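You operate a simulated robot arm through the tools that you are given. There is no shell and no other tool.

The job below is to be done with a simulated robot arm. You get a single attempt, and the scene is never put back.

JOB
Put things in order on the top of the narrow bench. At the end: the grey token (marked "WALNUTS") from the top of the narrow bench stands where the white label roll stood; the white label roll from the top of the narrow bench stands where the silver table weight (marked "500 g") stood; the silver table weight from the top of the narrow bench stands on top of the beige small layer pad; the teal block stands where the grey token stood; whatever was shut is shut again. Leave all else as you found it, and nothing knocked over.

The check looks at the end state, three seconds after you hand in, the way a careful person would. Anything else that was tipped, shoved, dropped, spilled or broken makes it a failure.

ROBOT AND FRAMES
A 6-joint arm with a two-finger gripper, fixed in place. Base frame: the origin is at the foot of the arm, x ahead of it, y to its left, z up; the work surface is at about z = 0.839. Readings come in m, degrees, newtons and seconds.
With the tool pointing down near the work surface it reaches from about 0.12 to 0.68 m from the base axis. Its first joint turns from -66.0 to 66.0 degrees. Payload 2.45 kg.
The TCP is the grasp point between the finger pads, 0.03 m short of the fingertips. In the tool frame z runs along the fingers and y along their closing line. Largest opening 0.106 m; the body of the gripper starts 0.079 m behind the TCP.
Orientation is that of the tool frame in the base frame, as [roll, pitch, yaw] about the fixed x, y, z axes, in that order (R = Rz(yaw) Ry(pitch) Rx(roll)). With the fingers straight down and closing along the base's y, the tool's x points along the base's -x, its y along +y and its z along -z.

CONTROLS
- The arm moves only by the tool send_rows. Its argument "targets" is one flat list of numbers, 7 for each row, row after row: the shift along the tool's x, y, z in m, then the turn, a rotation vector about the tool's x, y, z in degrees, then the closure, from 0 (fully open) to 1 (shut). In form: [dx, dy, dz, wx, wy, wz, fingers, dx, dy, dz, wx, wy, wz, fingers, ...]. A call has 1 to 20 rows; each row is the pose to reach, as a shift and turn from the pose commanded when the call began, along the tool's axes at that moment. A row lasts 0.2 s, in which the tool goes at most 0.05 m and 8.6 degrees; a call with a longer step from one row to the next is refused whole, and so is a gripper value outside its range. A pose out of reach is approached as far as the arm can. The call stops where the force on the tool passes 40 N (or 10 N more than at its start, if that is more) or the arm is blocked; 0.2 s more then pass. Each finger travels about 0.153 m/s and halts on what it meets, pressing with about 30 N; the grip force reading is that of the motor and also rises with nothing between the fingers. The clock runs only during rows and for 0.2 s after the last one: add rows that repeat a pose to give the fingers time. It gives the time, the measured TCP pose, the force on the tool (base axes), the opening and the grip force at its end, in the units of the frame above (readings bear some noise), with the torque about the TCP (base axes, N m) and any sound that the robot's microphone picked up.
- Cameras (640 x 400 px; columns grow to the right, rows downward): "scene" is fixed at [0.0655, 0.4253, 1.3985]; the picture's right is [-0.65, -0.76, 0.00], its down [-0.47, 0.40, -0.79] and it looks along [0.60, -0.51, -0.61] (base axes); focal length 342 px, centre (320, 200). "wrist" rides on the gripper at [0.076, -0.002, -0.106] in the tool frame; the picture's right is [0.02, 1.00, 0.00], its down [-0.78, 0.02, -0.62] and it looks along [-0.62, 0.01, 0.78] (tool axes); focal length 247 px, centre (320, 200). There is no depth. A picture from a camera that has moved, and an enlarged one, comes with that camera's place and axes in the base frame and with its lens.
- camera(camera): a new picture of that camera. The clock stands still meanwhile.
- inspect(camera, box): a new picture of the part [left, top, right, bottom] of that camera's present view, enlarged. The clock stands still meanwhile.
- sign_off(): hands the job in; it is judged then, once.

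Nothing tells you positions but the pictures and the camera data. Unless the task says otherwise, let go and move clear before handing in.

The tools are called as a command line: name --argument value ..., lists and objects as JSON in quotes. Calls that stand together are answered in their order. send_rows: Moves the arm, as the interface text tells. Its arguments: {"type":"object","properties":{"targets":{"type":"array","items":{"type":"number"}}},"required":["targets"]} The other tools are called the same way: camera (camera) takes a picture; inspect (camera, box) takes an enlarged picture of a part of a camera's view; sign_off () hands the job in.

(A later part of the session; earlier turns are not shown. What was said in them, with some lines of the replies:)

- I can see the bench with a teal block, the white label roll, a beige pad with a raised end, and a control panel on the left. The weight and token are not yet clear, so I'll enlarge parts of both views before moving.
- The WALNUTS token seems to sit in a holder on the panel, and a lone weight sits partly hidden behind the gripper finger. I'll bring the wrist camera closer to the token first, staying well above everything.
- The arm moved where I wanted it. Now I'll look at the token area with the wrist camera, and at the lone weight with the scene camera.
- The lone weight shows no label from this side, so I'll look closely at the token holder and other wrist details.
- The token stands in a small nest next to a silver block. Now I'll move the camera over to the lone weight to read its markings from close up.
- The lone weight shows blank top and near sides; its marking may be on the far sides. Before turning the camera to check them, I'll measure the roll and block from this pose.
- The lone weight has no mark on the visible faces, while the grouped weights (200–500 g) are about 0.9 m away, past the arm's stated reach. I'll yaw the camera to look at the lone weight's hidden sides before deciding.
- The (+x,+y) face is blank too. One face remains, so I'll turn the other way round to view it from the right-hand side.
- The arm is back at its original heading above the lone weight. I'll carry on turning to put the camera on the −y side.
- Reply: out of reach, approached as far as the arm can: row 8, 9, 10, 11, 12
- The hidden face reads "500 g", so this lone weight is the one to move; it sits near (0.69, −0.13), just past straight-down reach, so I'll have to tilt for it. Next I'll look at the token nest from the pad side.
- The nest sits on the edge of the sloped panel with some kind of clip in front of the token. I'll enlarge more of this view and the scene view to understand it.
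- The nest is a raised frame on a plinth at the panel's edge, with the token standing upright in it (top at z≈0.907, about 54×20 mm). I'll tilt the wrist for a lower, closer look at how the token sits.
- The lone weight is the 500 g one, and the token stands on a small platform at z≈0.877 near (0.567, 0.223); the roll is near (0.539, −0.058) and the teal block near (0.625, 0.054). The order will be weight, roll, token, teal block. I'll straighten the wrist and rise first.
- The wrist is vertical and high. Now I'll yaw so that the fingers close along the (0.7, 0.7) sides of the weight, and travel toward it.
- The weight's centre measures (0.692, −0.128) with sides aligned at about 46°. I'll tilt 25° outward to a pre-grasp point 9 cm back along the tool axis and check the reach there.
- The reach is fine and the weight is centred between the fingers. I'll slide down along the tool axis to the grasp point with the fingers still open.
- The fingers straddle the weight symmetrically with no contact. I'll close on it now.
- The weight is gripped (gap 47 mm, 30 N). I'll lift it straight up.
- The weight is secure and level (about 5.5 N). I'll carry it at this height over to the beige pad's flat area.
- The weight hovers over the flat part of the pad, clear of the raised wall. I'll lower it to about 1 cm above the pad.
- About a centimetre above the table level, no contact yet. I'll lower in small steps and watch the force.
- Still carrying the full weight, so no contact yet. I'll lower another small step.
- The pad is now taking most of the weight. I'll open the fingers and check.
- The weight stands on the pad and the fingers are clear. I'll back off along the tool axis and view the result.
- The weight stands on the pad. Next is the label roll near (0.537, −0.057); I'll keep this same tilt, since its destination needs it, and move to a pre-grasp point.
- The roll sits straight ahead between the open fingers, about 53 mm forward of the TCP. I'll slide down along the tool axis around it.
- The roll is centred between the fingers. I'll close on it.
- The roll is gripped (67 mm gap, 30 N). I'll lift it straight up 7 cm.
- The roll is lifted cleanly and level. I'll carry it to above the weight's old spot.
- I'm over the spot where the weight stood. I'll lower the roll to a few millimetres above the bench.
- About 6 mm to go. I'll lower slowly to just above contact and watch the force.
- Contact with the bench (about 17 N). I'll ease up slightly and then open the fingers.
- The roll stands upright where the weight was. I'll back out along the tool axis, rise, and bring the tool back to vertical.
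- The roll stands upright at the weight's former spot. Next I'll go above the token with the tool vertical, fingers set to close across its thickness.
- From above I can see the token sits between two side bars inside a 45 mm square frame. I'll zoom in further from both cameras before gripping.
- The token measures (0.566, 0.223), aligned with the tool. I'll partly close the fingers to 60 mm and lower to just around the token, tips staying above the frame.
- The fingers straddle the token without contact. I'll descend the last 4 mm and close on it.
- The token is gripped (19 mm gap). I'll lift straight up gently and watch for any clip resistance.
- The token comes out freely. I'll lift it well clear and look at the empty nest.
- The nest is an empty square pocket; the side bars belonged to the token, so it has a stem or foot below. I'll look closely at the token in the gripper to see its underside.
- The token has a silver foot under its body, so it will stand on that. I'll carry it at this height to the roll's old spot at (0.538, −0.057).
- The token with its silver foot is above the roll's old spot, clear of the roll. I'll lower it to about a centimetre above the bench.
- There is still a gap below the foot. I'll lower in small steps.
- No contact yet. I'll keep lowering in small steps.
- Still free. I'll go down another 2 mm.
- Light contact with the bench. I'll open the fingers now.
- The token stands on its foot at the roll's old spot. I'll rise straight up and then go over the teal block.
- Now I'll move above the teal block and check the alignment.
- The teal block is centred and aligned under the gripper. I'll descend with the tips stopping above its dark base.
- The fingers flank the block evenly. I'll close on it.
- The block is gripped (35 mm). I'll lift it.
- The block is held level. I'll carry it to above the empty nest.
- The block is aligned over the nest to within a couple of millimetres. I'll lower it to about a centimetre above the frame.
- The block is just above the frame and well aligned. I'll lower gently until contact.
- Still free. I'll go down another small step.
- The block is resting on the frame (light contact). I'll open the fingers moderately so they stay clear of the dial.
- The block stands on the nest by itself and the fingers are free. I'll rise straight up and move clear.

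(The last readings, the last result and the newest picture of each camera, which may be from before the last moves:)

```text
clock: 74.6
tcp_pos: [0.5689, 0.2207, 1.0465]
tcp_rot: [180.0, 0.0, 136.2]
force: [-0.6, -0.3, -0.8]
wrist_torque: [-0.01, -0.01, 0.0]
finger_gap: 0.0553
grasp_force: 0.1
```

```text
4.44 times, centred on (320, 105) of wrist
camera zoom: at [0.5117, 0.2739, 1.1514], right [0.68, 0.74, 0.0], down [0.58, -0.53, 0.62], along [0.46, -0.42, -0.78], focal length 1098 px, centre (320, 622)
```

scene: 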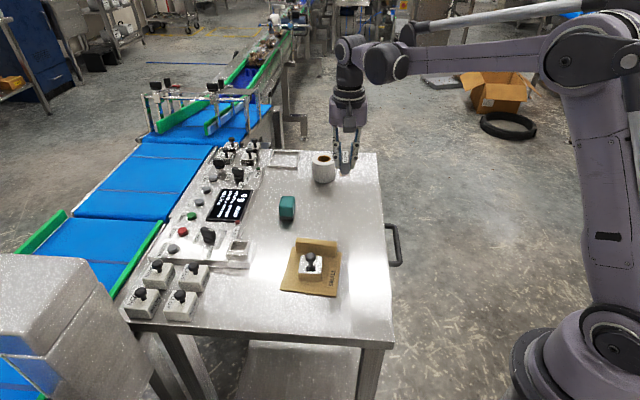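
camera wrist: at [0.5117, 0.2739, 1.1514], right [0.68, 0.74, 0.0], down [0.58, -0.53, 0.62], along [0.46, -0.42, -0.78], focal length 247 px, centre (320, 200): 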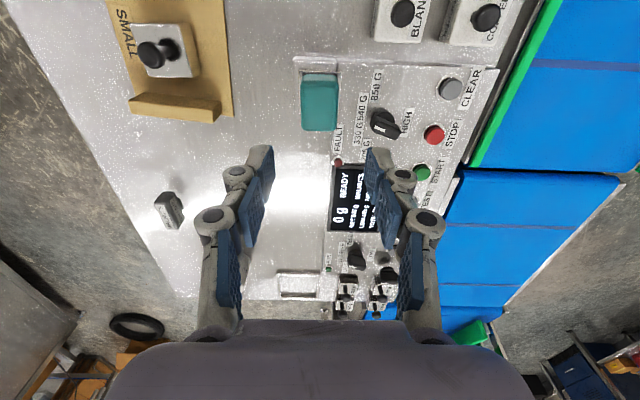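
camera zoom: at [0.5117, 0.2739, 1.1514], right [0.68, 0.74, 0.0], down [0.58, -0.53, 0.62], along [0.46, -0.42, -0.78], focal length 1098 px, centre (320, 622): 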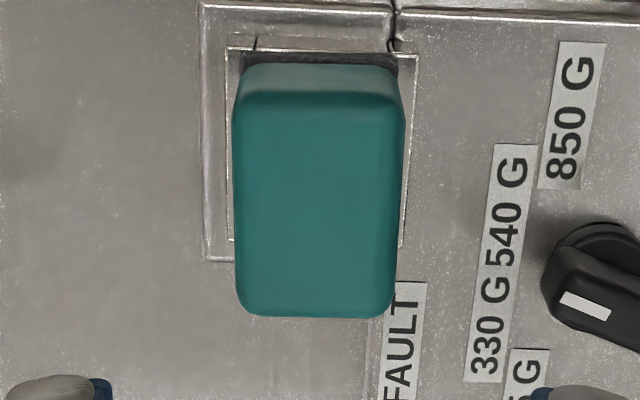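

The block sits squarely on the nest. I'll move the arm back to a neutral spot and check the whole bench.

send_rows --targets '[0.0037, -0.0204, -0.0204, 0, 0, 0, 0.3, 0.011, -0.0611, -0.04, 0, 0, 0, 0.2, 0.0183, -0.1019, -0.06, 0, 0, 0, 0.1, 0.0256, -0.1426, -0.08, 0, 0, 0, 0, 0.0329, -0.1833, -0.1, 0, 0, 0, 0, 0.0365, -0.2037, -0.104, 0, 0, 0, 0, 0.0365, -0.2037, -0.104, 0, 0, 0, 0]'

camera --camera "scene"

camera --camera "wrist"

inspect --camera "scene" --box '[240, 130, 400, 230]'

inspect --camera "scene" --box '[110, 220, 270, 320]'

inspect --camera "scene" --box '[250, 220, 410, 320]'

```text
clock: 76.2
tcp_pos: [0.3986, 0.103, 1.1481]
tcp_rot: [-179.9, 0.0, 136.2]
force: [0.7, 0.2, -0.4]
wrist_torque: [-0.02, -0.02, 0.02]
finger_gap: 0.1061
grasp_force: 0.0
```

```text
taken
```

scene: 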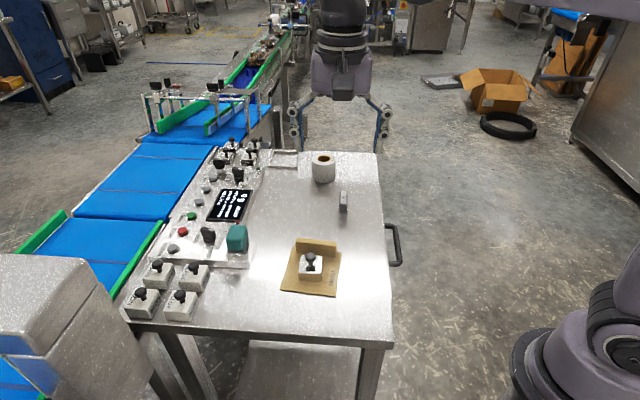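

```text
taken
camera wrist: at [0.3416, 0.1551, 1.2543], right [0.68, 0.74, 0.0], down [0.58, -0.53, 0.62], along [0.46, -0.42, -0.78], focal length 247 px, centre (320, 200)
```

wrist: 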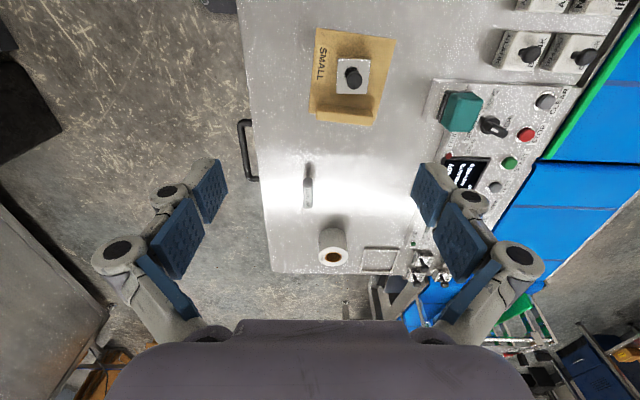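

```text
4.00 times, centred on (320, 180) of scene
camera zoom: at [0.0654, 0.4253, 1.3985], right [-0.65, -0.76, 0.0], down [-0.47, 0.4, -0.79], along [0.6, -0.51, -0.61], focal length 1370 px, centre (320, 280)
```

zoom: 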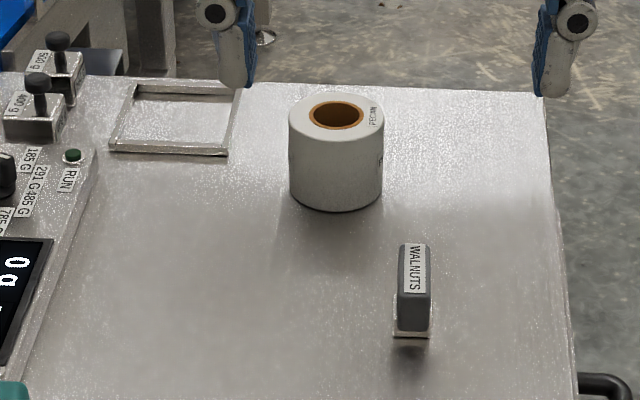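

```text
4.00 times, centred on (190, 270) of scene
camera zoom: at [0.0654, 0.4253, 1.3985], right [-0.65, -0.76, 0.0], down [-0.47, 0.4, -0.79], along [0.6, -0.51, -0.61], focal length 1370 px, centre (840, -80)
```

zoom: 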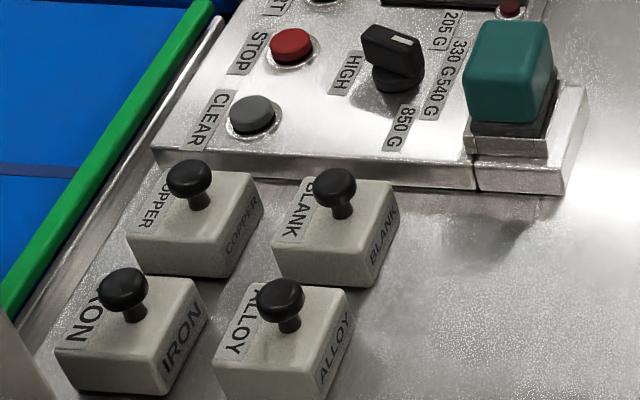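

```text
4.00 times, centred on (330, 270) of scene
camera zoom: at [0.0654, 0.4253, 1.3985], right [-0.65, -0.76, 0.0], down [-0.47, 0.4, -0.79], along [0.6, -0.51, -0.61], focal length 1370 px, centre (280, -80)
```

zoom: 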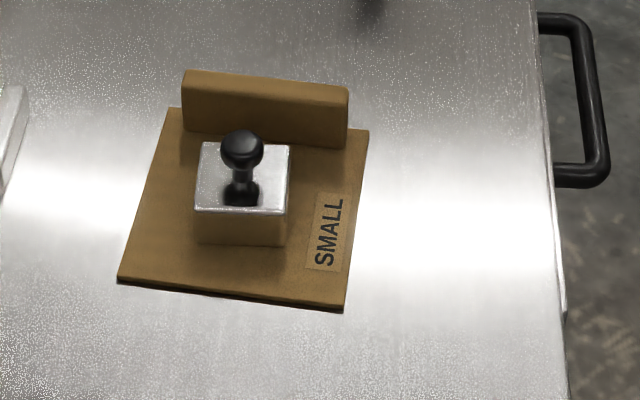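

Everything is in place and upright:
- **Token:** stands at the roll's old spot.
- **Roll:** stands at the weight's old spot.
- **500 g weight:** stands on the beige pad.
- **Teal block:** stands on the token's nest.

The dials, the other weights and the pad look unmoved, I opened nothing, and the gripper is open and clear. I'm handing in.

sign_off

```text
The job is handed in.
```

The job is handed in, and all four items are standing upright where you asked:

| Item | Now stands |
|---|---|
| Grey token ("WALNUTS") | Where the white label roll stood, on the silver foot under its body |
| White label roll | Where the silver table weight stood |
| Silver table weight ("500 g") | On the flat part of the beige small layer pad |
| Teal block | On the holder where the grey token stood |

- **Which weight:** There are two weights marked "500 g". I moved the one standing alone on the bench, whose mark is on the side facing away from the arm. The other is grouped with the 200–400 g weights, out of the arm's reach, and I left it alone.
- **Teal block:** It is slightly too big to drop into the token's pocket. It rests level on the pocket's rim instead, directly above where the token sat.
- **Everything else:** In the last pictures, the beige pad, the nearby dial and buttons, and the other weights looked unmoved. I opened nothing, so there was nothing to shut again.

Positions were judged from the camera pictures, so expect each item to be within a few millimetres of its spot.
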